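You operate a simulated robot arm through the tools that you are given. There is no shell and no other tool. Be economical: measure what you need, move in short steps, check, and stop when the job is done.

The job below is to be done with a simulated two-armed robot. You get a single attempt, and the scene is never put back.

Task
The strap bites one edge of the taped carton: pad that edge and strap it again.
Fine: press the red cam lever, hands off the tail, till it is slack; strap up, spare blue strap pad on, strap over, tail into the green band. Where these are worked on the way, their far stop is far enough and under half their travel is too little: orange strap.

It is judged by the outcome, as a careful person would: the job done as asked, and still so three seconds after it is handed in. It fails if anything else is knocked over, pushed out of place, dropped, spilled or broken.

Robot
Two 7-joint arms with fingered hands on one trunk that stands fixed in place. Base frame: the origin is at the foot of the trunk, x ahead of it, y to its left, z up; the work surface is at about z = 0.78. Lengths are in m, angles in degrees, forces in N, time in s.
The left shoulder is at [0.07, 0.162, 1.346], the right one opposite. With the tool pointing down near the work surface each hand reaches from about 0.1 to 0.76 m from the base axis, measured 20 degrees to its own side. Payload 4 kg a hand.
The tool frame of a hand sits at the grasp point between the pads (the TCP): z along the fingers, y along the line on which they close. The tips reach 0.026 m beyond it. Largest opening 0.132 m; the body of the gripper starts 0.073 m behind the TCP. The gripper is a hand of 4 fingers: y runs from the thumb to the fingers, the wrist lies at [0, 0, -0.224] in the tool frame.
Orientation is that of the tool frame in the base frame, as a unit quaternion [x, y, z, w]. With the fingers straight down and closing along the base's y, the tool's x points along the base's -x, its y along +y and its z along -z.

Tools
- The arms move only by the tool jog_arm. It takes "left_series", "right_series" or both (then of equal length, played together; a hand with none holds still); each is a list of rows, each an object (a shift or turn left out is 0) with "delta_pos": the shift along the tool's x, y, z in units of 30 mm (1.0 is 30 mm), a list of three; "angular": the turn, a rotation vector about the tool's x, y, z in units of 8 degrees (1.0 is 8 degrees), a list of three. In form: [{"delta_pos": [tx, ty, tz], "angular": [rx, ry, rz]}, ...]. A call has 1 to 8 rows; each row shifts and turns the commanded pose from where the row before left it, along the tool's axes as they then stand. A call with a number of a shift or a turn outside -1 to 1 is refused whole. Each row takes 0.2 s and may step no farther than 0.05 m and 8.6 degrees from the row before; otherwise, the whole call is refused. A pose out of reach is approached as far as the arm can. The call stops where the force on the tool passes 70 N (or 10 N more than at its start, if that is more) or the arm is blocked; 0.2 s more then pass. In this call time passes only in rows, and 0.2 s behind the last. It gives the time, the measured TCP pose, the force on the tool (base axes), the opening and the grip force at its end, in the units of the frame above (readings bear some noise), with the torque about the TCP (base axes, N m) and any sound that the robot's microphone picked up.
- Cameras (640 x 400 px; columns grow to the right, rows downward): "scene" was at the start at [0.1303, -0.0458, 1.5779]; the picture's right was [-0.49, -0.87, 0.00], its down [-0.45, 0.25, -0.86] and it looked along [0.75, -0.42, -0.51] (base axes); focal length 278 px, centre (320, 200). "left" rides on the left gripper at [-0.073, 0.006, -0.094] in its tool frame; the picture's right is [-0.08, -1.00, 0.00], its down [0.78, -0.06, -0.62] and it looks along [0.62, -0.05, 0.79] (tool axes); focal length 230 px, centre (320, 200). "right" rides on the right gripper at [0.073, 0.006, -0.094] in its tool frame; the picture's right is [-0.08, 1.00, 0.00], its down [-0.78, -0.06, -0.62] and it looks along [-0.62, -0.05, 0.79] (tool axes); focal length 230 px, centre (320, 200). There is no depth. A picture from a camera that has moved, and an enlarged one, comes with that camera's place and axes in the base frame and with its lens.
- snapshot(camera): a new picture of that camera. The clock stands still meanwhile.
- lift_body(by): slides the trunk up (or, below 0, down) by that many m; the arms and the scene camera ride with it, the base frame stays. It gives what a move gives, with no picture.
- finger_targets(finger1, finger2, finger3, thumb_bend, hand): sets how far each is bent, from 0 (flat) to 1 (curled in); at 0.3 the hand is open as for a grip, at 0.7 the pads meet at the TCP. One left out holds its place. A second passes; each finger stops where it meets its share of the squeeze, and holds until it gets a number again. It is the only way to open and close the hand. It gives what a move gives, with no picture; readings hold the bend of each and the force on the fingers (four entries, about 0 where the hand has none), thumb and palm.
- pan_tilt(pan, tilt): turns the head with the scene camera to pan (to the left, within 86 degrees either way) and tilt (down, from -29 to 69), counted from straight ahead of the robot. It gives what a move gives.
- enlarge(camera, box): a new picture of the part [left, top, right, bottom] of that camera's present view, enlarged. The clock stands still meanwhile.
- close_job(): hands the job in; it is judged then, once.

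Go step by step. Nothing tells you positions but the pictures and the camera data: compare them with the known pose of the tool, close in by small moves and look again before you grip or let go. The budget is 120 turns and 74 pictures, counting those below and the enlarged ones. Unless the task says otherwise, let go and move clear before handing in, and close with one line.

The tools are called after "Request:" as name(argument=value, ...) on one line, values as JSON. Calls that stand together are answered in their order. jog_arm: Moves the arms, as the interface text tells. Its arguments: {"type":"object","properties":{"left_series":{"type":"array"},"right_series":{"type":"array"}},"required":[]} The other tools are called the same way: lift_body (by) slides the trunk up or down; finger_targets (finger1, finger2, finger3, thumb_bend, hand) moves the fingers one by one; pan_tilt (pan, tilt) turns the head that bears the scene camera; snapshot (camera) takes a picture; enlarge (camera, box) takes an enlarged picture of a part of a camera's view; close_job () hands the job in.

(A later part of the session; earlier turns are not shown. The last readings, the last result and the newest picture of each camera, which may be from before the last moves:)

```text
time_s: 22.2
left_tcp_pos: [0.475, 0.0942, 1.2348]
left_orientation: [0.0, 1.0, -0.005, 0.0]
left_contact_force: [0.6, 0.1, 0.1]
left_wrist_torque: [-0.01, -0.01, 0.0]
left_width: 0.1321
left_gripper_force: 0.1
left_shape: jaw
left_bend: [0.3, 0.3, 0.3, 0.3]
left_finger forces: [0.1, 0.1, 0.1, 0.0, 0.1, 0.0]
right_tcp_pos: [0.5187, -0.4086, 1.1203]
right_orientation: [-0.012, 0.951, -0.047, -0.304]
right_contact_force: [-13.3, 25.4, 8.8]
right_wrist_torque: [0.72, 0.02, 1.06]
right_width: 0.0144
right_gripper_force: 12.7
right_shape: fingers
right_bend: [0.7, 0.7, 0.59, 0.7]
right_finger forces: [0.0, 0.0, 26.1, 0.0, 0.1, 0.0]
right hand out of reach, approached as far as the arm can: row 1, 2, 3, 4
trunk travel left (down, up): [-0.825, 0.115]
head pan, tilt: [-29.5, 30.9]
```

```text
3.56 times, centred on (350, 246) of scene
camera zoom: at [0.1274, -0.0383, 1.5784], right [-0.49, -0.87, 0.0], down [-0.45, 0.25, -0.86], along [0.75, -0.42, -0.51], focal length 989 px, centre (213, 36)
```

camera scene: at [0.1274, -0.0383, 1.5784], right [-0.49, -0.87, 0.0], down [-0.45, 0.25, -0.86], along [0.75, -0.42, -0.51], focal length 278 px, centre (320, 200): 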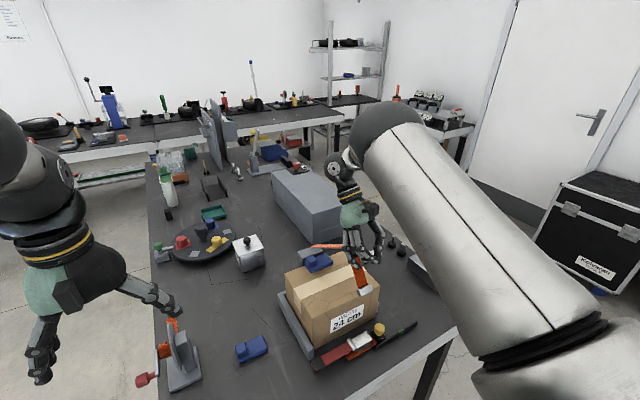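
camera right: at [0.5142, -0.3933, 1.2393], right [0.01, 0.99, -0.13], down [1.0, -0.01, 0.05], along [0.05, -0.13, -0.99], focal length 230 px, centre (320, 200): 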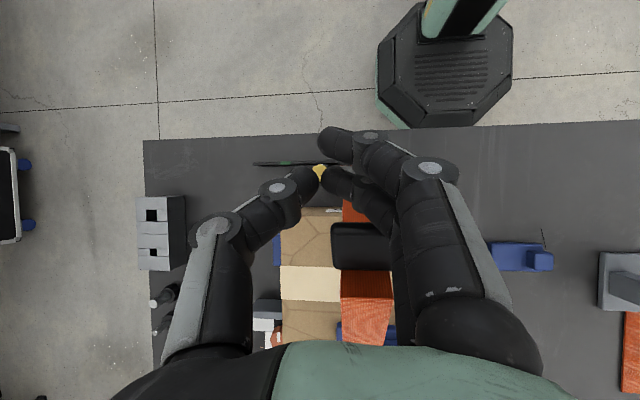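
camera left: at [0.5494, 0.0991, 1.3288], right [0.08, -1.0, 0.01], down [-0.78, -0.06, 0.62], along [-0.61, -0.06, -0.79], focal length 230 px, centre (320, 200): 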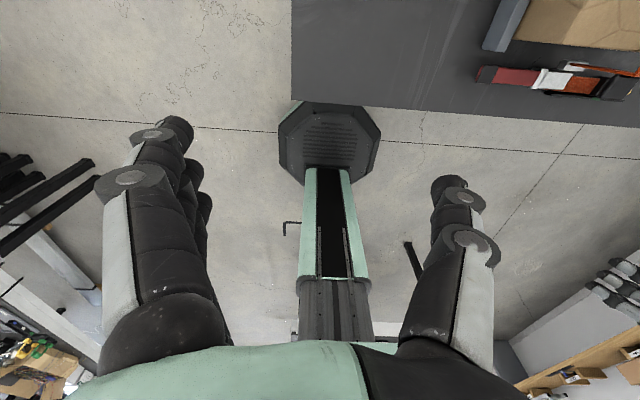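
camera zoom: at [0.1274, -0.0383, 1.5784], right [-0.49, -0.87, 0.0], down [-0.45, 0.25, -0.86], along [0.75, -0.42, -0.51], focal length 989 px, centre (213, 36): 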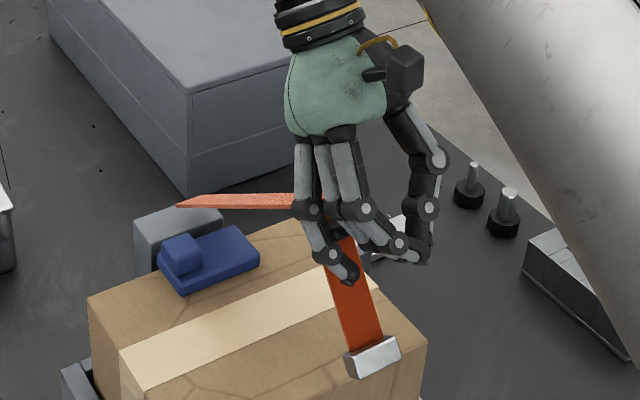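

The strap is at roughly 40° and only finger 3 still bears on the tab. I'll turn the hand back toward vertical, which should bring the arm back within reach and centre it again.

Request:
jog_arm(right_series=[{"delta_pos": [0.2, 0, 0.6], "angular": [0, -0.8, 0]}, {"delta_pos": [0.2, 0, 0.6], "angular": [0, -0.8, 0]}, {"delta_pos": [0, 0, 0.3], "angular": [0, -0.8, 0]}])

Request:
snapshot(camera="right")

```text
time_s: 23.0
left_tcp_pos: [0.4805, 0.0932, 1.2335]
left_orientation: [-0.001, 1.0, -0.004, -0.001]
left_contact_force: [-0.1, 0.3, 0.9]
left_wrist_torque: [0.04, 0.02, 0.0]
left_width: 0.1321
left_gripper_force: 0.1
left_shape: jaw
left_bend: [0.3, 0.3, 0.3, 0.3]
left_finger forces: [0.0, 0.1, 0.0, 0.1, 0.1, 0.0]
right_tcp_pos: [0.4941, -0.411, 1.0845]
right_orientation: [-0.02, 0.989, -0.043, -0.141]
right_contact_force: [17.8, 29.8, -8.5]
right_wrist_torque: [-0.25, 0.07, -0.24]
right_width: 0.0142
right_gripper_force: 15.0
right_shape: fingers
right_bend: [0.7, 0.7, 0.58, 0.7]
right_finger forces: [0.0, 0.1, 28.8, 0.1, 0.1, 0.0]
trunk travel left (down, up): [-0.825, 0.115]
head pan, tilt: [-29.5, 30.9]
```

```text
44 pictures are left
camera right: at [0.4497, -0.3995, 1.1948], right [0.02, 0.99, -0.1], down [0.93, 0.02, 0.37], along [0.37, -0.1, -0.92], focal length 230 px, centre (320, 200)
```

right: 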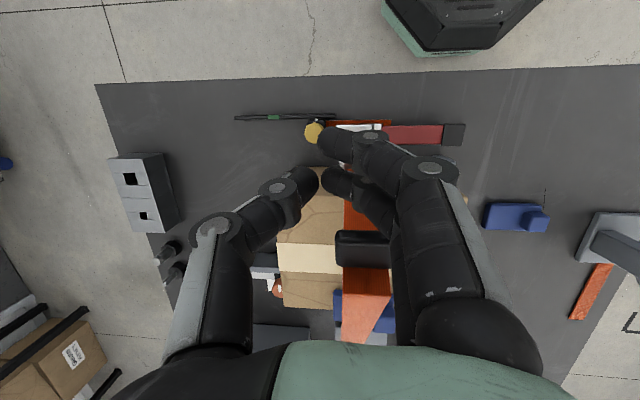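

The side load is high; I open the fingers to relieve it and see whether the strap stays up by itself.

Request:
finger_targets(hand="right", finger1=0.4, finger2=0.4, finger3=0.4, thumb_bend=0.4)

Request:
snapshot(camera="right")

```text
time_s: 24.0
left_tcp_pos: [0.476, 0.0886, 1.2358]
left_orientation: [-0.002, 1.0, -0.002, 0.0]
left_contact_force: [0.7, -0.2, -0.1]
left_wrist_torque: [0.01, 0.01, 0.0]
left_width: 0.132
left_gripper_force: 0.1
left_shape: jaw
left_bend: [0.3, 0.3, 0.3, 0.3]
left_finger forces: [0.1, 0.0, 0.0, 0.0, 0.0, 0.0]
right_tcp_pos: [0.4904, -0.4196, 1.085]
right_orientation: [-0.017, 0.989, -0.043, -0.142]
right_contact_force: [0.9, 3.3, -0.8]
right_wrist_torque: [0.01, 0.01, 0.07]
right_width: 0.1029
right_gripper_force: 1.6
right_shape: fingers
right_bend: [0.4, 0.4, 0.38, 0.4]
right_finger forces: [0.0, 0.0, 2.6, 0.1, 0.1, 0.0]
trunk travel left (down, up): [-0.825, 0.115]
head pan, tilt: [-29.5, 30.9]
```

```text
43 pictures are left
camera right: at [0.4457, -0.4065, 1.1956], right [0.03, 0.99, -0.1], down [0.93, 0.01, 0.37], along [0.37, -0.11, -0.92], focal length 230 px, centre (320, 200)
```

right: 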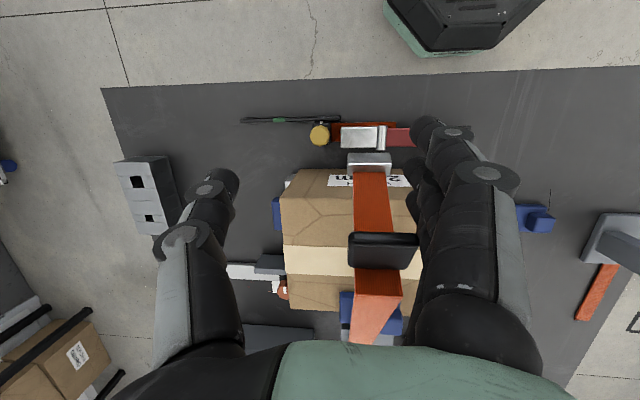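

The strap stays up by itself with the hand open. I'll re-centre the hand on the tab, nearly vertical, to take a proper grip and raise it further.

Request:
jog_arm(right_series=[{"delta_pos": [0, 0.6, 0], "angular": [-0.3, 0, 0.12]}, {"delta_pos": [-0.4, 0.5, 0], "angular": [-0.3, -0.3, 0.12]}, {"delta_pos": [-0.5, 0, 0], "angular": [0, -0.3, 0]}])

Request:
snapshot(camera="right")

Request:
enlarge(camera="scene", box=[260, 190, 440, 302])

```text
time_s: 24.8
left_tcp_pos: [0.4775, 0.0886, 1.235]
left_orientation: [-0.001, 1.0, -0.003, -0.001]
left_contact_force: [0.5, -1.2, 1.0]
left_wrist_torque: [0.0, -0.02, -0.05]
left_width: 0.132
left_gripper_force: 0.1
left_shape: jaw
left_bend: [0.3, 0.3, 0.3, 0.3]
left_finger forces: [0.0, 0.1, 0.1, 0.0, 0.0, 0.1]
right_tcp_pos: [0.516, -0.3874, 1.0765]
right_orientation: [0.005, 0.995, -0.004, -0.1]
right_contact_force: [-0.8, 0.2, -0.3]
right_wrist_torque: [0.0, 0.02, 0.01]
right_width: 0.1027
right_gripper_force: 0.1
right_shape: fingers
right_bend: [0.4, 0.4, 0.4, 0.4]
right_finger forces: [0.1, 0.0, 0.0, 0.0, 0.0, 0.1]
trunk travel left (down, up): [-0.825, 0.115]
head pan, tilt: [-29.5, 30.9]
```

```text
42 pictures are left
camera right: at [0.463, -0.3785, 1.1838], right [0.08, 1.0, -0.03], down [0.89, -0.06, 0.45], along [0.45, -0.06, -0.89], focal length 230 px, centre (320, 200)
```

right: 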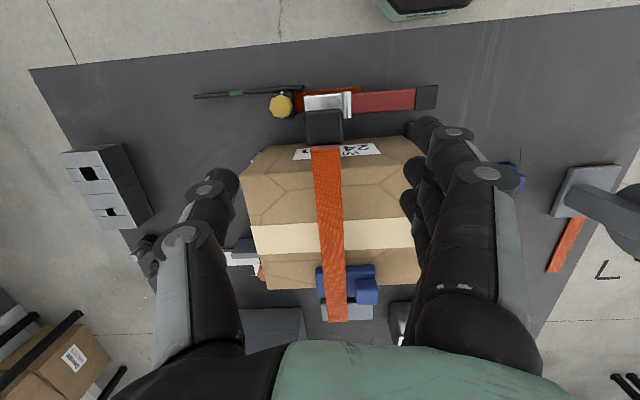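

```text
3.56 times, centred on (350, 246) of scene
camera zoom: at [0.131, -0.0457, 1.5778], right [-0.49, -0.87, 0.0], down [-0.45, 0.25, -0.86], along [0.75, -0.42, -0.51], focal length 989 px, centre (213, 36)
```

zoom: 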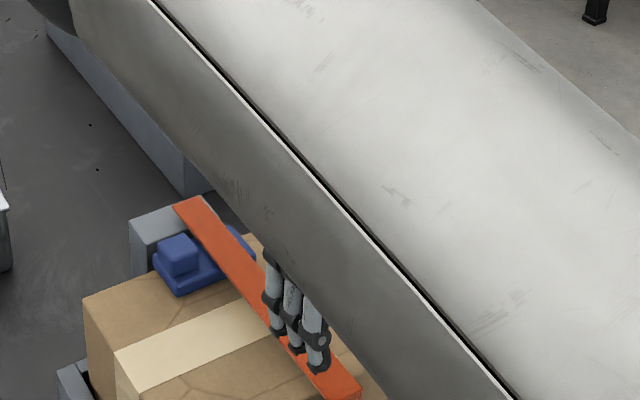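

The strap dropped back to its seat: finger 3 had been holding it. I'll regrip at the tab and this time keep the hand vertical so that the arm stays in reach and the tab can pivot in the grip.

Request:
jog_arm(right_series=[{"delta_pos": [0.5, 0.05, 0], "angular": [-0.06, -0.7, -0.06]}, {"delta_pos": [0.45, 0.05, 0.2], "angular": [0, -0.74, 0]}, {"delta_pos": [0, 0, 0.9]}, {"delta_pos": [0, 0, 0.9]}, {"delta_pos": [0, 0, 0.9]}, {"delta_pos": [0, 0, 0.6]}])

Request:
snapshot(camera="right")

```text
time_s: 26.2
left_tcp_pos: [0.4775, 0.088, 1.235]
left_orientation: [-0.001, 1.0, -0.002, 0.0]
left_contact_force: [0.4, 0.3, -0.3]
left_wrist_torque: [-0.03, -0.01, 0.02]
left_width: 0.1319
left_gripper_force: 0.0
left_shape: jaw
left_bend: [0.3, 0.3, 0.3, 0.3]
left_finger forces: [0.1, 0.1, 0.1, 0.0, 0.0, 0.1]
right_tcp_pos: [0.4859, -0.3862, 0.9761]
right_orientation: [0.0, 1.0, 0.0, 0.0]
right_contact_force: [-0.1, 0.1, 0.6]
right_wrist_torque: [0.04, 0.03, -0.01]
right_width: 0.103
right_gripper_force: 0.1
right_shape: fingers
right_bend: [0.4, 0.4, 0.4, 0.4]
right_finger forces: [0.0, 0.1, 0.1, 0.0, 0.0, 0.0]
trunk travel left (down, up): [-0.825, 0.115]
head pan, tilt: [-29.5, 30.9]
```

```text
40 pictures are left
camera right: at [0.4148, -0.3783, 1.0701], right [0.08, 1.0, 0.0], down [0.78, -0.06, 0.62], along [0.61, -0.05, -0.79], focal length 230 px, centre (320, 200)
```

right: 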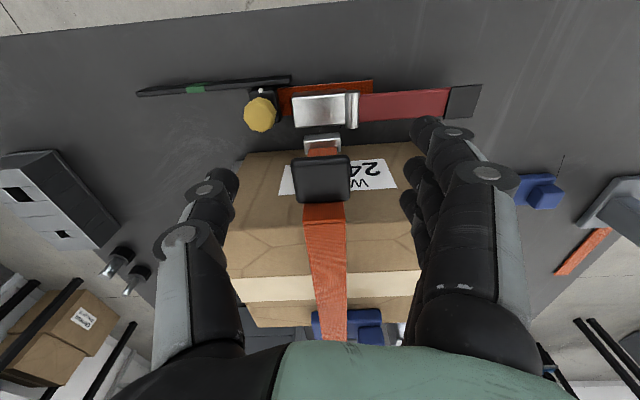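

Request:
jog_arm(right_series=[{"delta_pos": [-0.1, 0.05, 0.7]}, {"delta_pos": [0, 0, 0.55]}])

Request:
finger_targets(hand="right", finger1=0.75, finger2=0.75, finger3=0.75, thumb_bend=0.75)

Request:
jog_arm(right_series=[{"delta_pos": [0, 0, -0.6]}, {"delta_pos": [-0.05, 0, -0.7]}, {"delta_pos": [-0.1, 0, -0.7]}])

```text
time_s: 26.8
left_tcp_pos: [0.4767, 0.0869, 1.2353]
left_orientation: [-0.001, 1.0, -0.002, -0.001]
left_contact_force: [-0.2, -0.3, 0.1]
left_wrist_torque: [0.0, 0.0, 0.01]
left_width: 0.132
left_gripper_force: 0.1
left_shape: jaw
left_bend: [0.3, 0.3, 0.3, 0.3]
left_finger forces: [0.0, 0.1, 0.1, 0.0, 0.1, 0.1]
right_tcp_pos: [0.4905, -0.3819, 0.937]
right_orientation: [0.0, 1.0, 0.0, -0.001]
right_contact_force: [1.1, 0.0, 0.2]
right_wrist_torque: [0.02, -0.04, 0.02]
right_width: 0.1032
right_gripper_force: 0.0
right_shape: fingers
right_bend: [0.4, 0.4, 0.4, 0.4]
right_finger forces: [0.1, 0.0, 0.0, 0.0, 0.0, 0.0]
trunk travel left (down, up): [-0.825, 0.115]
head pan, tilt: [-29.5, 30.9]
```

```text
time_s: 27.8
left_tcp_pos: [0.4765, 0.0871, 1.2355]
left_orientation: [0.0, 1.0, -0.002, -0.001]
left_contact_force: [0.5, -0.9, -0.1]
left_wrist_torque: [0.03, -0.01, -0.01]
left_width: 0.1318
left_gripper_force: 0.0
left_shape: jaw
left_bend: [0.3, 0.3, 0.3, 0.3]
left_finger forces: [0.0, 0.0, 0.0, 0.0, 0.0, 0.0]
right_tcp_pos: [0.4896, -0.3857, 0.9371]
right_orientation: [0.001, 1.0, 0.0, 0.0]
right_contact_force: [-2.2, -9.0, -0.6]
right_wrist_torque: [-0.2, 0.08, 0.16]
right_width: 0.0158
right_gripper_force: 16.8
right_shape: fingers
right_bend: [0.75, 0.73, 0.73, 0.67]
right_finger forces: [0.0, 6.5, 6.9, 0.1, 20.3, 0.0]
trunk travel left (down, up): [-0.825, 0.115]
head pan, tilt: [-29.5, 30.9]
```

```text
time_s: 28.6
left_tcp_pos: [0.4763, 0.0865, 1.236]
left_orientation: [-0.001, 1.0, -0.001, 0.001]
left_contact_force: [-0.6, 0.7, 0.2]
left_wrist_torque: [-0.02, -0.02, 0.02]
left_width: 0.132
left_gripper_force: 0.0
left_shape: jaw
left_bend: [0.3, 0.3, 0.3, 0.3]
left_finger forces: [0.1, 0.0, 0.0, 0.1, 0.0, 0.0]
right_tcp_pos: [0.4918, -0.3838, 0.9998]
right_orientation: [0.001, 1.0, -0.001, 0.0]
right_contact_force: [-9.3, -14.6, -1.7]
right_wrist_torque: [-0.26, 0.88, 0.46]
right_width: 0.0146
right_gripper_force: 29.1
right_shape: fingers
right_bend: [0.75, 0.74, 0.72, 0.69]
right_finger forces: [0.0, 4.3, 31.0, 0.1, 22.6, 0.0]
trunk travel left (down, up): [-0.825, 0.115]
head pan, tilt: [-29.5, 30.9]
```

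Request:
jog_arm(right_series=[{"delta_pos": [-0.22, 0, -0.77], "angular": [0, 0.5, 0]}, {"delta_pos": [-0.23, 0, -0.77], "angular": [0, 0.5, 0]}, {"delta_pos": [-0.25, 0, -0.76], "angular": [0, 0.5, 0]}, {"delta_pos": [-0.26, 0, -0.76], "angular": [0, 0.5, 0]}])

Request:
snapshot(camera="right")

```text
time_s: 29.6
left_tcp_pos: [0.4674, 0.0879, 1.2388]
left_orientation: [-0.001, 1.0, -0.002, 0.003]
left_contact_force: [-0.3, -0.2, -0.4]
left_wrist_torque: [0.07, -0.01, -0.02]
left_width: 0.1319
left_gripper_force: 0.1
left_shape: jaw
left_bend: [0.3, 0.3, 0.3, 0.3]
left_finger forces: [0.1, 0.1, 0.0, 0.0, 0.1, 0.0]
right_tcp_pos: [0.5209, -0.3832, 1.0927]
right_orientation: [0.001, 0.99, 0.0, -0.138]
right_contact_force: [-36.6, -10.3, 16.5]
right_wrist_torque: [0.53, 0.88, 0.49]
right_width: 0.015
right_gripper_force: 33.0
right_shape: fingers
right_bend: [0.75, 0.74, 0.73, 0.69]
right_finger forces: [0.0, 2.5, 44.4, 0.0, 19.0, 0.0]
trunk travel left (down, up): [-0.825, 0.115]
head pan, tilt: [-29.5, 30.9]
```

```text
39 pictures are left
camera right: at [0.4776, -0.3759, 1.2033], right [0.08, 1.0, -0.02], down [0.92, -0.06, 0.38], along [0.38, -0.05, -0.93], focal length 230 px, centre (320, 200)
```

right: 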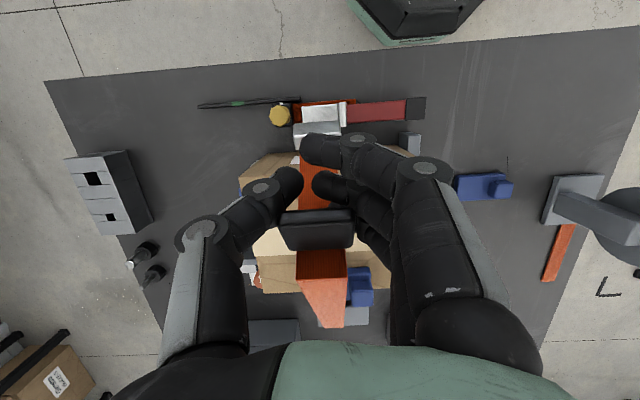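

The grip is firm; there is some radial load, so I continue on a slightly larger radius with constant tilt.

Request:
jog_arm(right_series=[{"delta_pos": [-0.08, 0, -0.93]}, {"delta_pos": [-0.36, 0, -0.9]}, {"delta_pos": [-0.45, 0, -0.86]}])

Request:
snapshot(camera="right")

```text
time_s: 30.4
left_tcp_pos: [0.4702, 0.0923, 1.2387]
left_orientation: [0.0, 1.0, -0.004, 0.003]
left_contact_force: [0.9, 0.3, -0.2]
left_wrist_torque: [0.0, 0.02, 0.03]
left_width: 0.1319
left_gripper_force: 0.0
left_shape: jaw
left_bend: [0.3, 0.3, 0.3, 0.3]
left_finger forces: [0.0, 0.0, 0.1, 0.1, 0.0, 0.0]
right_tcp_pos: [0.5732, -0.3766, 1.1647]
right_orientation: [-0.001, 0.991, 0.001, -0.135]
right_contact_force: [-22.6, 10.5, 22.4]
right_wrist_torque: [0.25, 0.08, 0.19]
right_width: 0.0098
right_gripper_force: 15.8
right_shape: fingers
right_bend: [0.75, 0.75, 0.77, 0.71]
right_finger forces: [0.0, 0.1, 31.5, 0.1, 0.0, 0.1]
trunk travel left (down, up): [-0.825, 0.115]
head pan, tilt: [-29.5, 30.9]
```

```text
38 pictures are left
camera right: at [0.5289, -0.3698, 1.2754], right [0.07, 1.0, -0.02], down [0.92, -0.06, 0.38], along [0.38, -0.05, -0.92], focal length 230 px, centre (320, 200)
```

right: 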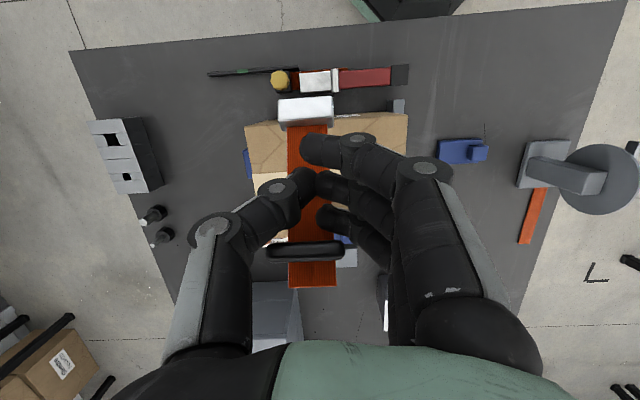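

The fingers now sit in the corner below the tab, pushing it from in front, with the strap beyond 50°. I continue up and forward, pushing the tab over.

Request:
jog_arm(right_series=[{"delta_pos": [-0.2, -0.1, -0.5]}, {"delta_pos": [-0.53, -0.1, -0.57]}, {"delta_pos": [-0.53, 0, -0.5]}])

Request:
snapshot(camera="right")

Request:
snapshot(camera="scene")

```text
time_s: 31.2
left_tcp_pos: [0.4745, 0.0934, 1.2366]
left_orientation: [0.0, 1.0, -0.004, 0.002]
left_contact_force: [0.3, -1.1, 0.4]
left_wrist_torque: [-0.01, 0.0, 0.01]
left_width: 0.1321
left_gripper_force: 0.1
left_shape: jaw
left_bend: [0.3, 0.3, 0.3, 0.3]
left_finger forces: [0.1, 0.0, 0.1, 0.1, 0.1, 0.1]
right_tcp_pos: [0.5971, -0.3864, 1.1873]
right_orientation: [0.001, 0.991, -0.002, -0.137]
right_contact_force: [-9.8, 13.6, 13.7]
right_wrist_torque: [0.06, -0.08, 0.44]
right_width: 0.01
right_gripper_force: 15.1
right_shape: fingers
right_bend: [0.75, 0.75, 0.77, 0.71]
right_finger forces: [0.1, 0.0, 31.0, 0.0, 0.0, 0.0]
right hand out of reach, approached as far as the arm can: row 2, 3
trunk travel left (down, up): [-0.825, 0.115]
head pan, tilt: [-29.5, 30.9]
```

```text
37 pictures are left
camera right: at [0.5532, -0.3799, 1.2967], right [0.07, 1.0, -0.02], down [0.92, -0.06, 0.38], along [0.38, -0.05, -0.92], focal length 230 px, centre (320, 200)
```

right: 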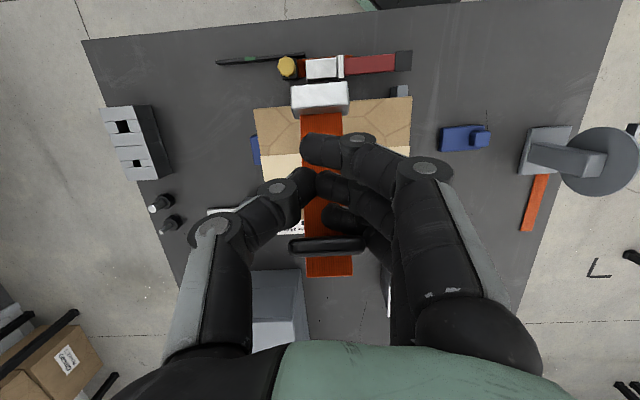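

```text
36 pictures are left
camera scene: at [0.1268, -0.0398, 1.5783], right [-0.49, -0.87, 0.0], down [-0.44, 0.25, -0.86], along [0.75, -0.42, -0.51], focal length 278 px, centre (320, 200)
```

scene: 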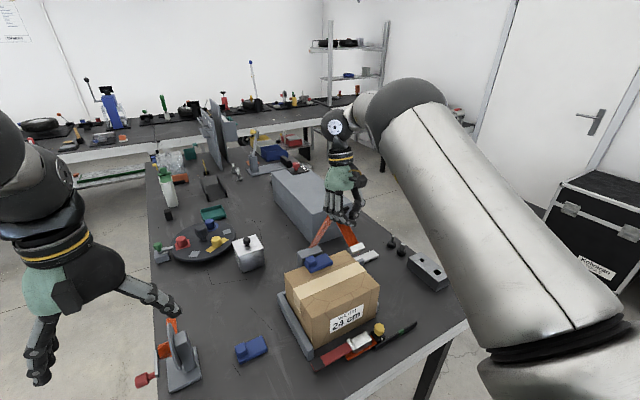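

About 60° now, again near the arm's limit; I untilt the hand while pushing on.

Request:
jog_arm(right_series=[{"delta_pos": [-0.15, 0, -0.2], "angular": [0, -0.6, 0]}, {"delta_pos": [-0.2, 0, -0.2], "angular": [0, -0.6, 0]}, {"delta_pos": [-0.3, 0, -0.2], "angular": [0, -0.6, 0]}, {"delta_pos": [-0.6, 0, -0.3]}])

Request:
snapshot(camera="right")

```text
time_s: 32.2
left_tcp_pos: [0.4751, 0.0911, 1.2376]
left_orientation: [-0.001, 1.0, -0.003, 0.001]
left_contact_force: [-0.1, -0.5, 0.1]
left_wrist_torque: [0.05, -0.01, -0.01]
left_width: 0.1318
left_gripper_force: 0.1
left_shape: jaw
left_bend: [0.3, 0.3, 0.3, 0.3]
left_finger forces: [0.1, 0.1, 0.0, 0.0, 0.1, 0.0]
right_tcp_pos: [0.639, -0.3884, 1.2085]
right_orientation: [0.0, 1.0, -0.001, -0.011]
right_contact_force: [-6.6, 7.5, 13.2]
right_wrist_torque: [-0.04, -0.19, 0.25]
right_width: 0.0096
right_gripper_force: 7.6
right_shape: fingers
right_bend: [0.75, 0.75, 0.77, 0.72]
right_finger forces: [0.0, 0.1, 14.7, 0.0, 0.1, 0.1]
trunk travel left (down, up): [-0.825, 0.115]
head pan, tilt: [-29.5, 30.9]
```

```text
35 pictures are left
camera right: at [0.5686, -0.3828, 1.3039], right [0.08, 1.0, 0.0], down [0.8, -0.06, 0.6], along [0.6, -0.05, -0.8], focal length 230 px, centre (320, 200)
```

right: 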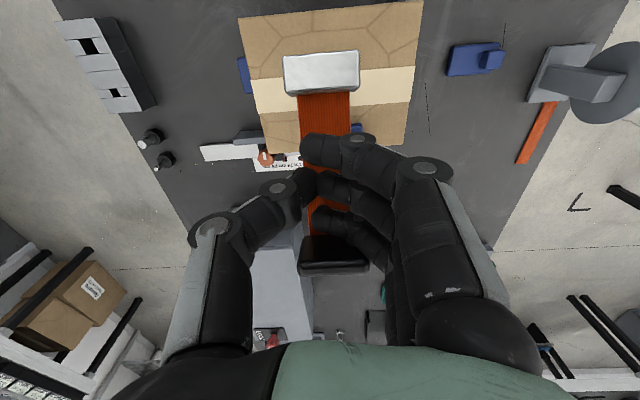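

The hand is vertical and the strap at ~70°. I keep pushing forward along the arc and watch for the stop.

Request:
jog_arm(right_series=[{"delta_pos": [-0.8, 0.05, -0.37]}, {"delta_pos": [-0.8, 0, -0.28]}, {"delta_pos": [-0.8, 0, -0.2]}])

Request:
snapshot(camera="right")

Request:
enlarge(camera="scene", box=[240, 120, 440, 300])

```text
time_s: 33.0
left_tcp_pos: [0.4737, 0.0896, 1.2363]
left_orientation: [0.0, 1.0, -0.002, 0.001]
left_contact_force: [0.4, -0.3, -0.1]
left_wrist_torque: [-0.02, 0.03, 0.0]
left_width: 0.1317
left_gripper_force: 0.0
left_shape: jaw
left_bend: [0.3, 0.3, 0.3, 0.3]
left_finger forces: [0.0, 0.0, 0.0, 0.0, 0.0, 0.0]
right_tcp_pos: [0.6677, -0.3888, 1.2221]
right_orientation: [0.002, 1.0, -0.002, -0.012]
right_contact_force: [-7.6, -3.3, 17.2]
right_wrist_torque: [-0.23, 0.07, -0.08]
right_width: 0.0093
right_gripper_force: 12.4
right_shape: fingers
right_bend: [0.75, 0.75, 0.75, 0.73]
right_finger forces: [0.0, 0.0, 0.6, 0.1, 24.8, 0.0]
right hand out of reach, approached as far as the arm can: row 2, 3
trunk travel left (down, up): [-0.825, 0.115]
head pan, tilt: [-29.5, 30.9]
```

```text
34 pictures are left
camera right: at [0.598, -0.3832, 1.3181], right [0.08, 1.0, -0.01], down [0.8, -0.06, 0.6], along [0.6, -0.05, -0.8], focal length 230 px, centre (320, 200)
```

right: 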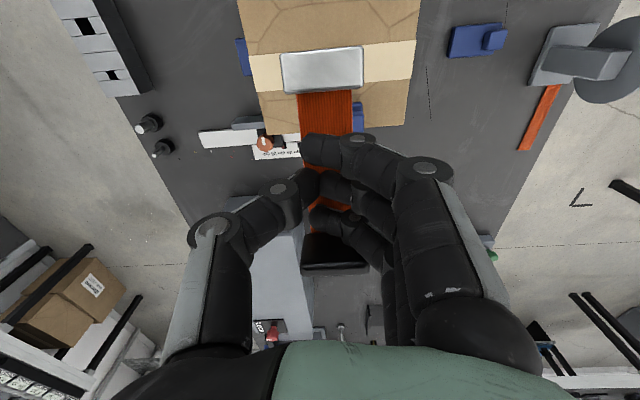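

```text
2.22 times, centred on (340, 210) of scene
camera zoom: at [0.1257, -0.0445, 1.5784], right [-0.49, -0.87, 0.0], down [-0.44, 0.25, -0.86], along [0.75, -0.42, -0.51], focal length 618 px, centre (276, 178)
```

zoom: 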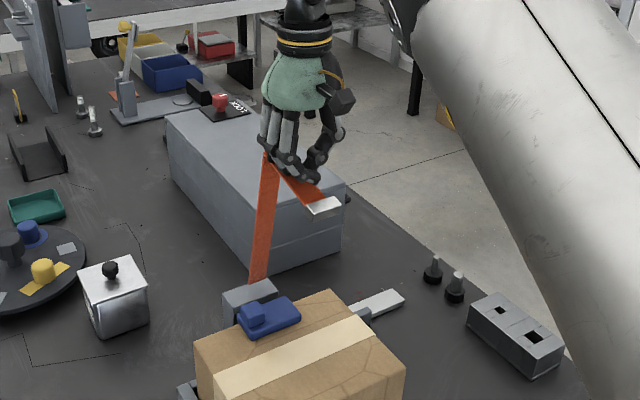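

The strap is nearly upright at ~75°. To extend reach I tip the fingers forward (wrist back) while pushing.

Request:
jog_arm(right_series=[{"delta_pos": [-0.6, 0, -0.15], "angular": [0, -0.7, 0]}, {"delta_pos": [-0.6, 0, -0.1], "angular": [0, -0.7, 0]}, {"delta_pos": [-0.7, 0, -0.05], "angular": [0, -0.7, 0]}, {"delta_pos": [-0.7, 0, 0], "angular": [0, -0.7, 0]}])

Request:
enlarge(camera="scene", box=[240, 120, 440, 300])

```text
time_s: 34.0
left_tcp_pos: [0.4723, 0.0932, 1.2357]
left_orientation: [-0.002, 1.0, -0.003, 0.001]
left_contact_force: [0.2, 0.7, -0.4]
left_wrist_torque: [0.01, -0.03, -0.04]
left_width: 0.1317
left_gripper_force: 0.1
left_shape: jaw
left_bend: [0.3, 0.3, 0.3, 0.3]
left_finger forces: [0.0, 0.0, 0.1, 0.0, 0.1, 0.1]
right_tcp_pos: [0.7464, -0.3846, 1.2427]
right_orientation: [-0.001, 0.982, -0.001, 0.187]
right_contact_force: [-6.0, 0.7, 31.6]
right_wrist_torque: [-0.27, 0.31, -0.12]
right_width: 0.0092
right_gripper_force: 19.0
right_shape: fingers
right_bend: [0.79, 0.74, 0.75, 0.74]
right_finger forces: [12.1, 0.0, 0.1, 0.0, 25.1, 0.1]
trunk travel left (down, up): [-0.825, 0.115]
head pan, tilt: [-29.5, 30.9]
```

```text
2.22 times, centred on (340, 210) of scene
camera zoom: at [0.1249, -0.0413, 1.5785], right [-0.49, -0.87, 0.0], down [-0.44, 0.25, -0.86], along [0.75, -0.42, -0.51], focal length 618 px, centre (276, 178)
```

zoom: 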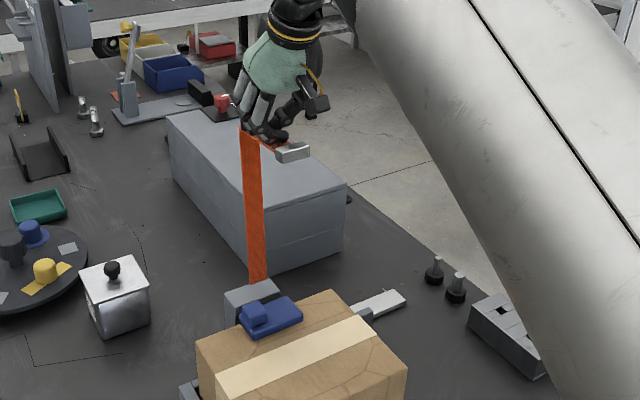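

Upright now. I push on a little further to find the far stop.

Request:
jog_arm(right_series=[{"delta_pos": [-0.6, 0, -0.1], "angular": [0, -0.4, 0]}, {"delta_pos": [-0.7, 0, 0.1], "angular": [0, -0.4, 0]}, {"delta_pos": [-0.7, 0, 0.25], "angular": [0, -0.4, 0]}])

Request:
enlarge(camera="scene", box=[240, 120, 440, 300])

```text
time_s: 34.8
left_tcp_pos: [0.4699, 0.0893, 1.2389]
left_orientation: [-0.001, 1.0, -0.002, 0.003]
left_contact_force: [0.5, -0.1, 0.0]
left_wrist_torque: [0.0, 0.07, 0.0]
left_width: 0.1318
left_gripper_force: 0.1
left_shape: jaw
left_bend: [0.3, 0.3, 0.3, 0.3]
left_finger forces: [0.1, 0.1, 0.0, 0.1, 0.1, 0.1]
right_tcp_pos: [0.7982, -0.3917, 1.2611]
right_orientation: [0.003, 0.965, -0.002, 0.263]
right_contact_force: [-35.0, -2.7, 14.0]
right_wrist_torque: [0.09, 0.34, -0.02]
right_width: 0.0082
right_gripper_force: 20.1
right_shape: fingers
right_bend: [0.75, 0.74, 0.75, 0.76]
right_finger forces: [0.0, 0.0, 0.0, 0.0, 40.3, 0.0]
trunk travel left (down, up): [-0.825, 0.115]
head pan, tilt: [-29.5, 30.9]
```

```text
2.22 times, centred on (340, 210) of scene
camera zoom: at [0.1217, -0.0456, 1.5787], right [-0.49, -0.87, 0.0], down [-0.44, 0.25, -0.86], along [0.75, -0.42, -0.51], focal length 618 px, centre (276, 178)
```

zoom: 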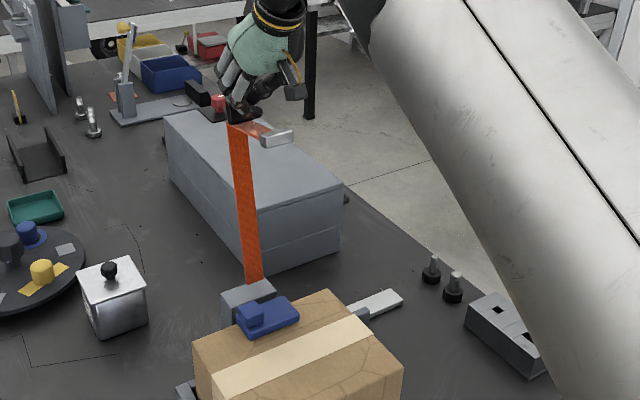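

The force jumped: far stop, slightly past vertical. I back off a little and see whether the strap stays.

Request:
jog_arm(right_series=[{"delta_pos": [0.4, 0, -0.6]}, {"delta_pos": [0.4, 0, -0.6]}])

Request:
enlarge(camera="scene", box=[240, 120, 440, 300])

```text
time_s: 35.4
left_tcp_pos: [0.4738, 0.0895, 1.2366]
left_orientation: [-0.001, 1.0, -0.003, 0.0]
left_contact_force: [-1.0, -0.7, -0.3]
left_wrist_torque: [0.04, -0.04, 0.02]
left_width: 0.1319
left_gripper_force: 0.1
left_shape: jaw
left_bend: [0.3, 0.3, 0.3, 0.3]
left_finger forces: [0.0, 0.0, 0.0, 0.0, 0.1, 0.1]
right_tcp_pos: [0.7648, -0.3882, 1.2755]
right_orientation: [0.0, 0.965, -0.001, 0.263]
right_contact_force: [-0.1, -1.1, -0.1]
right_wrist_torque: [0.05, -0.02, -0.01]
right_width: 0.0089
right_gripper_force: 0.1
right_shape: fingers
right_bend: [0.75, 0.74, 0.75, 0.73]
right_finger forces: [0.0, 0.0, 0.0, 0.1, 0.1, 0.0]
trunk travel left (down, up): [-0.825, 0.115]
head pan, tilt: [-29.5, 30.9]
```

```text
2.22 times, centred on (340, 210) of scene
camera zoom: at [0.1279, -0.0444, 1.5781], right [-0.49, -0.87, 0.0], down [-0.45, 0.25, -0.86], along [0.75, -0.42, -0.51], focal length 618 px, centre (276, 178)
```

zoom: 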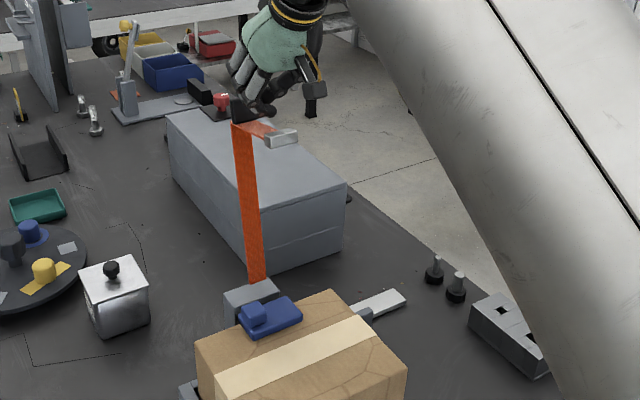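

The strap stands by itself with no contact. I withdraw the right hand up, back and to the right.

Request:
jog_arm(right_series=[{"delta_pos": [0.3, 0, -0.9]}, {"delta_pos": [0.4, -0.5, -0.9], "angular": [0, 0.5, 0]}, {"delta_pos": [0.8, -0.7, -0.5], "angular": [0, 0.6, 0]}, {"delta_pos": [0.9, -0.8, 0], "angular": [0, 0.7, 0]}, {"delta_pos": [0.9, -0.8, 0], "angular": [0, 0.7, 0]}, {"delta_pos": [0.9, -0.8, 0], "angular": [0, 0.7, 0]}, {"delta_pos": [0.9, -0.8, 0], "angular": [0, 0.6, 0]}, {"delta_pos": [0.9, -0.8, 0]}])

Request:
snapshot(camera="scene")

```text
time_s: 37.2
left_tcp_pos: [0.4751, 0.0902, 1.2362]
left_orientation: [0.0, 1.0, -0.002, -0.001]
left_contact_force: [0.5, -0.1, 0.3]
left_wrist_torque: [0.02, -0.03, -0.01]
left_width: 0.1322
left_gripper_force: 0.0
left_shape: jaw
left_bend: [0.3, 0.3, 0.3, 0.3]
left_finger forces: [0.1, 0.0, 0.1, 0.0, 0.0, 0.0]
right_tcp_pos: [0.5618, -0.5462, 1.2904]
right_orientation: [0.0, 1.0, 0.0, 0.001]
right_contact_force: [-0.6, 0.2, 0.2]
right_wrist_torque: [-0.02, -0.03, 0.03]
right_width: 0.0088
right_gripper_force: 0.0
right_shape: fingers
right_bend: [0.75, 0.74, 0.75, 0.73]
right_finger forces: [0.1, 0.0, 0.1, 0.0, 0.0, 0.1]
trunk travel left (down, up): [-0.825, 0.115]
head pan, tilt: [-29.5, 30.9]
```

```text
29 pictures are left
camera scene: at [0.1282, -0.0456, 1.5781], right [-0.49, -0.87, 0.0], down [-0.45, 0.25, -0.86], along [0.75, -0.42, -0.51], focal length 278 px, centre (320, 200)
```

scene: 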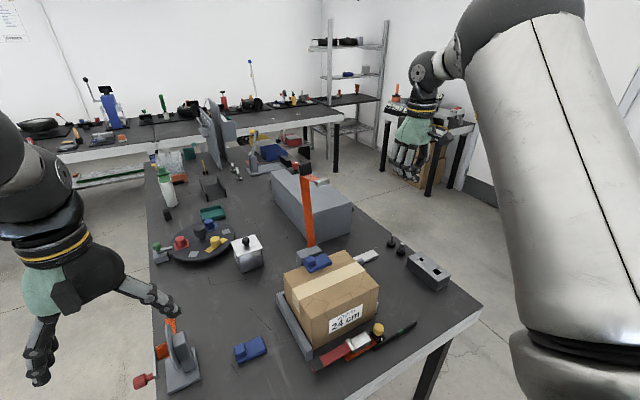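

The strap stands up, and the carton is clear. Now I examine the spare pad and the fitted one.

Request:
enlarge(camera="scene", box=[220, 325, 280, 370])

Request:
enlarge(camera="scene", box=[270, 240, 390, 350])

```text
8.89 times, centred on (250, 348) of scene
camera zoom: at [0.1282, -0.0456, 1.5781], right [-0.49, -0.87, 0.0], down [-0.45, 0.25, -0.86], along [0.75, -0.42, -0.51], focal length 2473 px, centre (942, -1111)
```

zoom: 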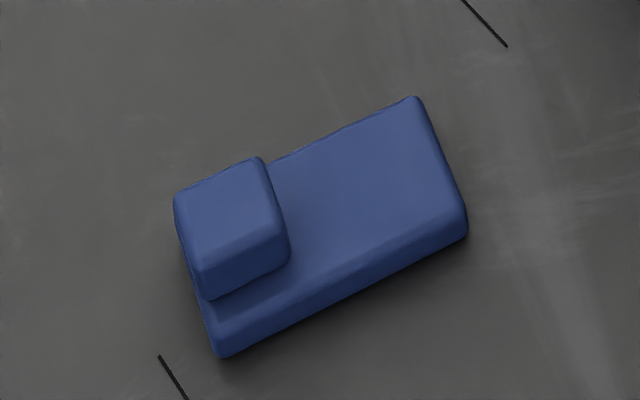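

```text
3.64 times, centred on (330, 295) of scene
camera zoom: at [0.1282, -0.0456, 1.5781], right [-0.49, -0.87, 0.0], down [-0.45, 0.25, -0.86], along [0.75, -0.42, -0.51], focal length 1012 px, centre (284, -146)
```

zoom: 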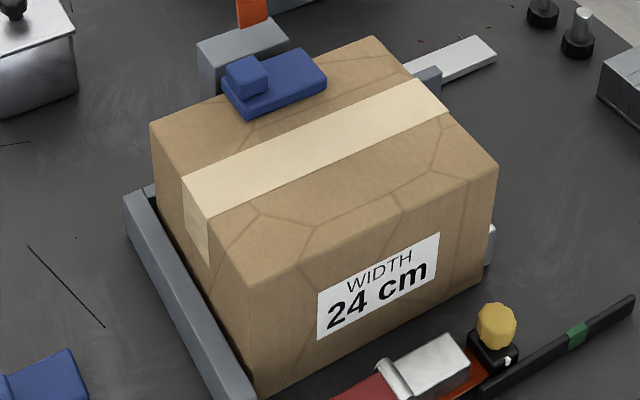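

Measurements: carton top z≈0.929, near edge x≈0.554, strap line y≈-0.385. The spare pad slab is centred ≈[0.638, -0.10] with its grip cube at ≈[0.635, -0.074], top ≈0.815. I bring the left hand above the cube.

Request:
jog_arm(left_series=[{"delta_pos": [-0.67, -0.7, 0.6]}, {"delta_pos": [-0.67, -0.7, 0.7]}, {"delta_pos": [-0.67, -0.7, 1]}, {"delta_pos": [-0.67, -0.7, 1]}, {"delta_pos": [-0.67, -0.7, 1]}, {"delta_pos": [-0.67, -0.7, 1]}, {"delta_pos": [-0.67, -0.65, 1]}, {"delta_pos": [-0.65, -0.6, 1]}])

Request:
finger_targets(hand="left", finger1=0.45, finger2=0.45, finger3=0.45, thumb_bend=0.45)

Request:
snapshot(camera="left")

```text
time_s: 39.0
left_tcp_pos: [0.637, -0.0762, 1.0167]
left_orientation: [0.0, 1.0, -0.002, -0.001]
left_contact_force: [0.8, -0.7, -0.1]
left_wrist_torque: [0.04, -0.01, 0.0]
left_width: 0.1319
left_gripper_force: 0.0
left_shape: jaw
left_bend: [0.3, 0.3, 0.3, 0.3]
left_finger forces: [0.0, 0.0, 0.0, 0.0, 0.1, 0.0]
right_tcp_pos: [0.5636, -0.5468, 1.2883]
right_orientation: [0.0, 1.0, 0.0, 0.0]
right_contact_force: [-0.1, 0.8, 0.2]
right_wrist_torque: [0.01, 0.01, 0.0]
right_width: 0.009
right_gripper_force: 0.2
right_shape: fingers
right_bend: [0.75, 0.74, 0.75, 0.73]
right_finger forces: [0.0, 0.1, 0.0, 0.1, 0.1, 0.1]
trunk travel left (down, up): [-0.825, 0.115]
head pan, tilt: [-29.5, 30.9]
```

```text
time_s: 40.0
left_tcp_pos: [0.6351, -0.0743, 1.0173]
left_orientation: [-0.001, 1.0, -0.003, 0.0]
left_contact_force: [-0.9, 0.3, 0.0]
left_wrist_torque: [0.0, 0.04, 0.03]
left_width: 0.0881
left_gripper_force: 0.0
left_shape: fingers
left_bend: [0.45, 0.45, 0.45, 0.45]
left_finger forces: [0.0, 0.1, 0.0, 0.0, 0.0, 0.1]
right_tcp_pos: [0.5648, -0.5461, 1.2901]
right_orientation: [0.0, 1.0, 0.0, 0.0]
right_contact_force: [-0.3, 0.1, -0.1]
right_wrist_torque: [-0.05, 0.0, -0.01]
right_width: 0.0088
right_gripper_force: 0.1
right_shape: fingers
right_bend: [0.75, 0.74, 0.75, 0.73]
right_finger forces: [0.1, 0.0, 0.0, 0.0, 0.0, 0.0]
trunk travel left (down, up): [-0.825, 0.115]
head pan, tilt: [-29.5, 30.9]
```

```text
26 pictures are left
camera left: at [0.7084, -0.0678, 1.1102], right [0.08, -1.0, 0.0], down [-0.78, -0.06, 0.62], along [-0.62, -0.05, -0.79], focal length 230 px, centre (320, 200)
```

left: 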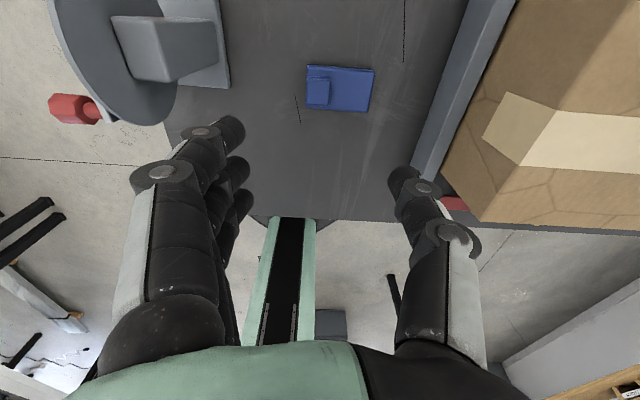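

Cube confirmed at ≈[0.637, -0.073]. I descend onto it.

Request:
jog_arm(left_series=[{"delta_pos": [-0.05, 0.05, 1]}, {"delta_pos": [0, 0, 1]}, {"delta_pos": [0, 0, 1]}, {"delta_pos": [0, 0, 1]}, {"delta_pos": [0, 0, 1]}, {"delta_pos": [0, 0, 0.8]}])

Request:
snapshot(camera="left")

```text
time_s: 41.4
left_tcp_pos: [0.6176, -0.0593, 0.8503]
left_orientation: [-0.001, 1.0, -0.004, 0.001]
left_contact_force: [-0.4, -0.4, 1.5]
left_wrist_torque: [0.01, -0.02, 0.06]
left_width: 0.0879
left_gripper_force: 0.1
left_shape: fingers
left_bend: [0.45, 0.45, 0.45, 0.45]
left_finger forces: [0.0, 0.0, 0.1, 0.1, 0.0, 0.1]
left hand out of reach, approached as far as the arm can: row 4, 5, 6
right_tcp_pos: [0.5638, -0.5458, 1.2888]
right_orientation: [0.0, 1.0, 0.0, 0.0]
right_contact_force: [0.3, 1.0, 0.3]
right_wrist_torque: [-0.02, 0.01, -0.01]
right_width: 0.009
right_gripper_force: 0.0
right_shape: fingers
right_bend: [0.75, 0.74, 0.75, 0.73]
right_finger forces: [0.1, 0.1, 0.0, 0.1, 0.0, 0.0]
trunk travel left (down, up): [-0.825, 0.115]
head pan, tilt: [-29.5, 30.9]
```

```text
25 pictures are left
camera left: at [0.6897, -0.0517, 0.9435], right [0.08, -1.0, 0.01], down [-0.79, -0.06, 0.62], along [-0.61, -0.05, -0.79], focal length 230 px, centre (320, 200)
```

left: 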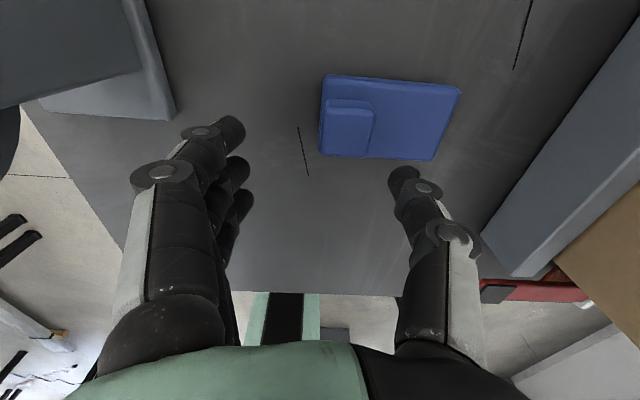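

The left arm is at its reach limit here, so placing at y≈-0.35 with it is out of the question; the right hand can place. I back the left hand off, then lower the trunk so the right hand can reach the pad.

Request:
jog_arm(left_series=[{"delta_pos": [0, 0, -1]}, {"delta_pos": [0.3, 0.3, -1]}, {"delta_pos": [0.6, 1, -1]}, {"delta_pos": [0.6, 1, -1]}, {"delta_pos": [0.6, 1, -1]}, {"delta_pos": [0.6, 1, -1]}, {"delta_pos": [0.6, 1, -1]}, {"delta_pos": [0.6, 1, -1]}])

Request:
jog_arm(left_series=[{"delta_pos": [0.3, 0.5, -1]}, {"delta_pos": [0.3, 0.5, -1]}, {"delta_pos": [0.3, 0.5, -1]}, {"delta_pos": [0, 0, -1]}, {"delta_pos": [0, 0, -1]}])

Request:
lift_body(by=-0.13)

```text
time_s: 43.2
left_tcp_pos: [0.4997, 0.1315, 1.0912]
left_orientation: [-0.001, 1.0, -0.003, 0.001]
left_contact_force: [-0.3, 0.8, 0.2]
left_wrist_torque: [-0.04, -0.06, -0.02]
left_width: 0.088
left_gripper_force: 0.0
left_shape: fingers
left_bend: [0.45, 0.45, 0.45, 0.45]
left_finger forces: [0.0, 0.0, 0.0, 0.0, 0.0, 0.0]
right_tcp_pos: [0.5612, -0.5439, 1.2918]
right_orientation: [0.001, 1.0, -0.001, 0.001]
right_contact_force: [0.2, 0.0, 0.7]
right_wrist_torque: [-0.01, -0.03, -0.03]
right_width: 0.0089
right_gripper_force: 0.2
right_shape: fingers
right_bend: [0.75, 0.74, 0.75, 0.73]
right_finger forces: [0.0, 0.1, 0.0, 0.0, 0.0, 0.0]
trunk travel left (down, up): [-0.825, 0.115]
head pan, tilt: [-29.5, 30.9]
```

```text
time_s: 44.4
left_tcp_pos: [0.4746, 0.1769, 1.2399]
left_orientation: [-0.001, 1.0, -0.002, 0.0]
left_contact_force: [0.8, 0.5, -0.5]
left_wrist_torque: [0.0, -0.03, -0.01]
left_width: 0.0879
left_gripper_force: 0.0
left_shape: fingers
left_bend: [0.45, 0.45, 0.45, 0.45]
left_finger forces: [0.0, 0.0, 0.1, 0.0, 0.0, 0.1]
right_tcp_pos: [0.5625, -0.545, 1.2895]
right_orientation: [0.0, 1.0, 0.0, 0.001]
right_contact_force: [-0.7, 0.2, -0.6]
right_wrist_torque: [-0.01, -0.01, 0.03]
right_width: 0.009
right_gripper_force: 0.1
right_shape: fingers
right_bend: [0.75, 0.74, 0.75, 0.73]
right_finger forces: [0.0, 0.1, 0.0, 0.0, 0.1, 0.1]
trunk travel left (down, up): [-0.825, 0.115]
head pan, tilt: [-29.5, 30.9]
```

```text
time_s: 46.0
left_tcp_pos: [0.4749, 0.1768, 1.1099]
left_orientation: [-0.001, 1.0, -0.003, -0.001]
left_contact_force: [0.5, -0.5, 0.0]
left_wrist_torque: [-0.01, -0.02, -0.01]
left_width: 0.088
left_gripper_force: 0.1
left_shape: fingers
left_bend: [0.45, 0.45, 0.45, 0.45]
left_finger forces: [0.0, 0.0, 0.0, 0.0, 0.0, 0.0]
right_tcp_pos: [0.5637, -0.5456, 1.1604]
right_orientation: [0.0, 1.0, 0.0, 0.0]
right_contact_force: [0.8, 0.5, -0.4]
right_wrist_torque: [-0.01, 0.01, 0.02]
right_width: 0.0089
right_gripper_force: 0.0
right_shape: fingers
right_bend: [0.75, 0.74, 0.75, 0.73]
right_finger forces: [0.1, 0.1, 0.1, 0.0, 0.1, 0.1]
trunk travel left (down, up): [-0.695, 0.245]
head pan, tilt: [-29.5, 30.9]
```

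Now the right hand crosses in front of the standing strap (which is at x>0.68) toward the pad.

Request:
jog_arm(right_series=[{"delta_pos": [0.1, 1, 0.3]}, {"delta_pos": [0.1, 1, 0.3]}, {"delta_pos": [0, 1, 0.3]}, {"delta_pos": [0, 1, 0.3]}, {"delta_pos": [0, 1, 0.3]}, {"delta_pos": [0, 1, 0.3]}, {"delta_pos": [0, 1, 0]}, {"delta_pos": [0, 1, 0]}])

Request:
jog_arm(right_series=[{"delta_pos": [-0.1, 1, 0]}, {"delta_pos": [-0.4, 1, 0]}, {"delta_pos": [-0.5, 1, 0]}, {"delta_pos": [-0.5, 1, 0]}, {"delta_pos": [-0.5, 1, 0.5]}, {"delta_pos": [-0.5, 1, 0.5]}])

Request:
snapshot(camera="scene")

```text
time_s: 47.8
left_tcp_pos: [0.4751, 0.1767, 1.1097]
left_orientation: [-0.001, 1.0, -0.002, -0.001]
left_contact_force: [-0.2, -0.3, 0.1]
left_wrist_torque: [-0.01, -0.02, -0.01]
left_width: 0.0878
left_gripper_force: 0.0
left_shape: fingers
left_bend: [0.45, 0.45, 0.45, 0.45]
left_finger forces: [0.0, 0.0, 0.0, 0.1, 0.0, 0.0]
right_tcp_pos: [0.5592, -0.3024, 1.1053]
right_orientation: [0.001, 1.0, 0.0, 0.001]
right_contact_force: [0.2, 0.9, -0.5]
right_wrist_torque: [-0.03, -0.02, 0.02]
right_width: 0.009
right_gripper_force: 0.0
right_shape: fingers
right_bend: [0.75, 0.74, 0.75, 0.73]
right_finger forces: [0.0, 0.0, 0.1, 0.0, 0.0, 0.1]
trunk travel left (down, up): [-0.695, 0.245]
head pan, tilt: [-29.5, 30.9]
```

```text
time_s: 49.2
left_tcp_pos: [0.4747, 0.1768, 1.1097]
left_orientation: [-0.001, 1.0, -0.002, 0.0]
left_contact_force: [0.4, -0.2, -1.0]
left_wrist_torque: [-0.01, -0.02, -0.02]
left_width: 0.088
left_gripper_force: 0.0
left_shape: fingers
left_bend: [0.45, 0.45, 0.45, 0.45]
left_finger forces: [0.0, 0.1, 0.1, 0.1, 0.0, 0.0]
right_tcp_pos: [0.6099, -0.1917, 1.1025]
right_orientation: [0.019, 1.0, 0.023, -0.001]
right_contact_force: [0.8, 0.9, 1.2]
right_wrist_torque: [0.01, -0.05, 0.0]
right_width: 0.009
right_gripper_force: 0.1
right_shape: fingers
right_bend: [0.75, 0.74, 0.75, 0.73]
right_finger forces: [0.1, 0.0, 0.0, 0.1, 0.1, 0.0]
right hand out of reach, approached as far as the arm can: row 5, 6
trunk travel left (down, up): [-0.695, 0.245]
head pan, tilt: [-29.5, 30.9]
```

```text
24 pictures are left
camera scene: at [0.1295, -0.0457, 1.448], right [-0.49, -0.87, 0.0], down [-0.45, 0.25, -0.86], along [0.75, -0.42, -0.51], focal length 278 px, centre (320, 200)
```

scene: 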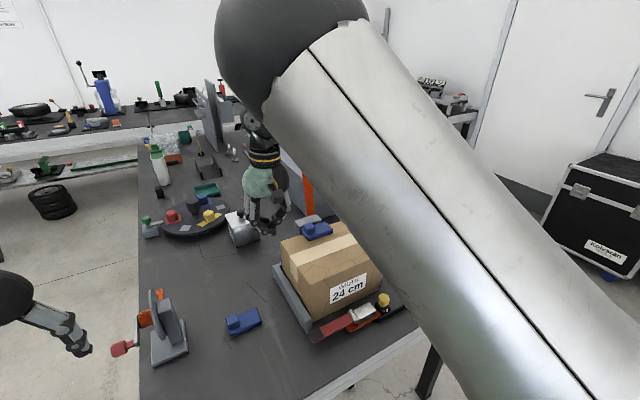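

The right wrist is near its limit with this yaw. Turning the hand 90° about its axis (fingers closing along x) should free it and suits gripping the slab across its short side.

Request:
jog_arm(right_series=[{"delta_pos": [0, 0, 0], "angular": [0.3, 0, 0.6]}, {"angular": [0, 0, 1]}, {"angular": [0, 0, 1]}, {"angular": [0, 0, 1]}, {"angular": [0, 0, 1]}, {"angular": [0, 0, 1]}, {"angular": [0, 0, 1]}, {"angular": [0, 0, 1]}])

```text
time_s: 51.0
left_tcp_pos: [0.4738, 0.1773, 1.1098]
left_orientation: [-0.001, 1.0, -0.002, 0.0]
left_contact_force: [-1.1, 0.8, 0.0]
left_wrist_torque: [0.03, 0.0, 0.05]
left_width: 0.0879
left_gripper_force: 0.0
left_shape: fingers
left_bend: [0.45, 0.45, 0.45, 0.45]
left_finger forces: [0.0, 0.0, 0.0, 0.0, 0.0, 0.0]
right_tcp_pos: [0.5667, -0.273, 1.0847]
right_orientation: [0.51, 0.86, -0.015, 0.006]
right_contact_force: [0.6, -0.8, 0.2]
right_wrist_torque: [0.0, 0.0, 0.03]
right_width: 0.0088
right_gripper_force: 0.0
right_shape: fingers
right_bend: [0.75, 0.74, 0.75, 0.73]
right_finger forces: [0.1, 0.1, 0.0, 0.1, 0.0, 0.0]
right hand out of reach, approached as far as the arm can: row 1, 6, 7, 8
trunk travel left (down, up): [-0.695, 0.245]
head pan, tilt: [-29.5, 30.9]
```

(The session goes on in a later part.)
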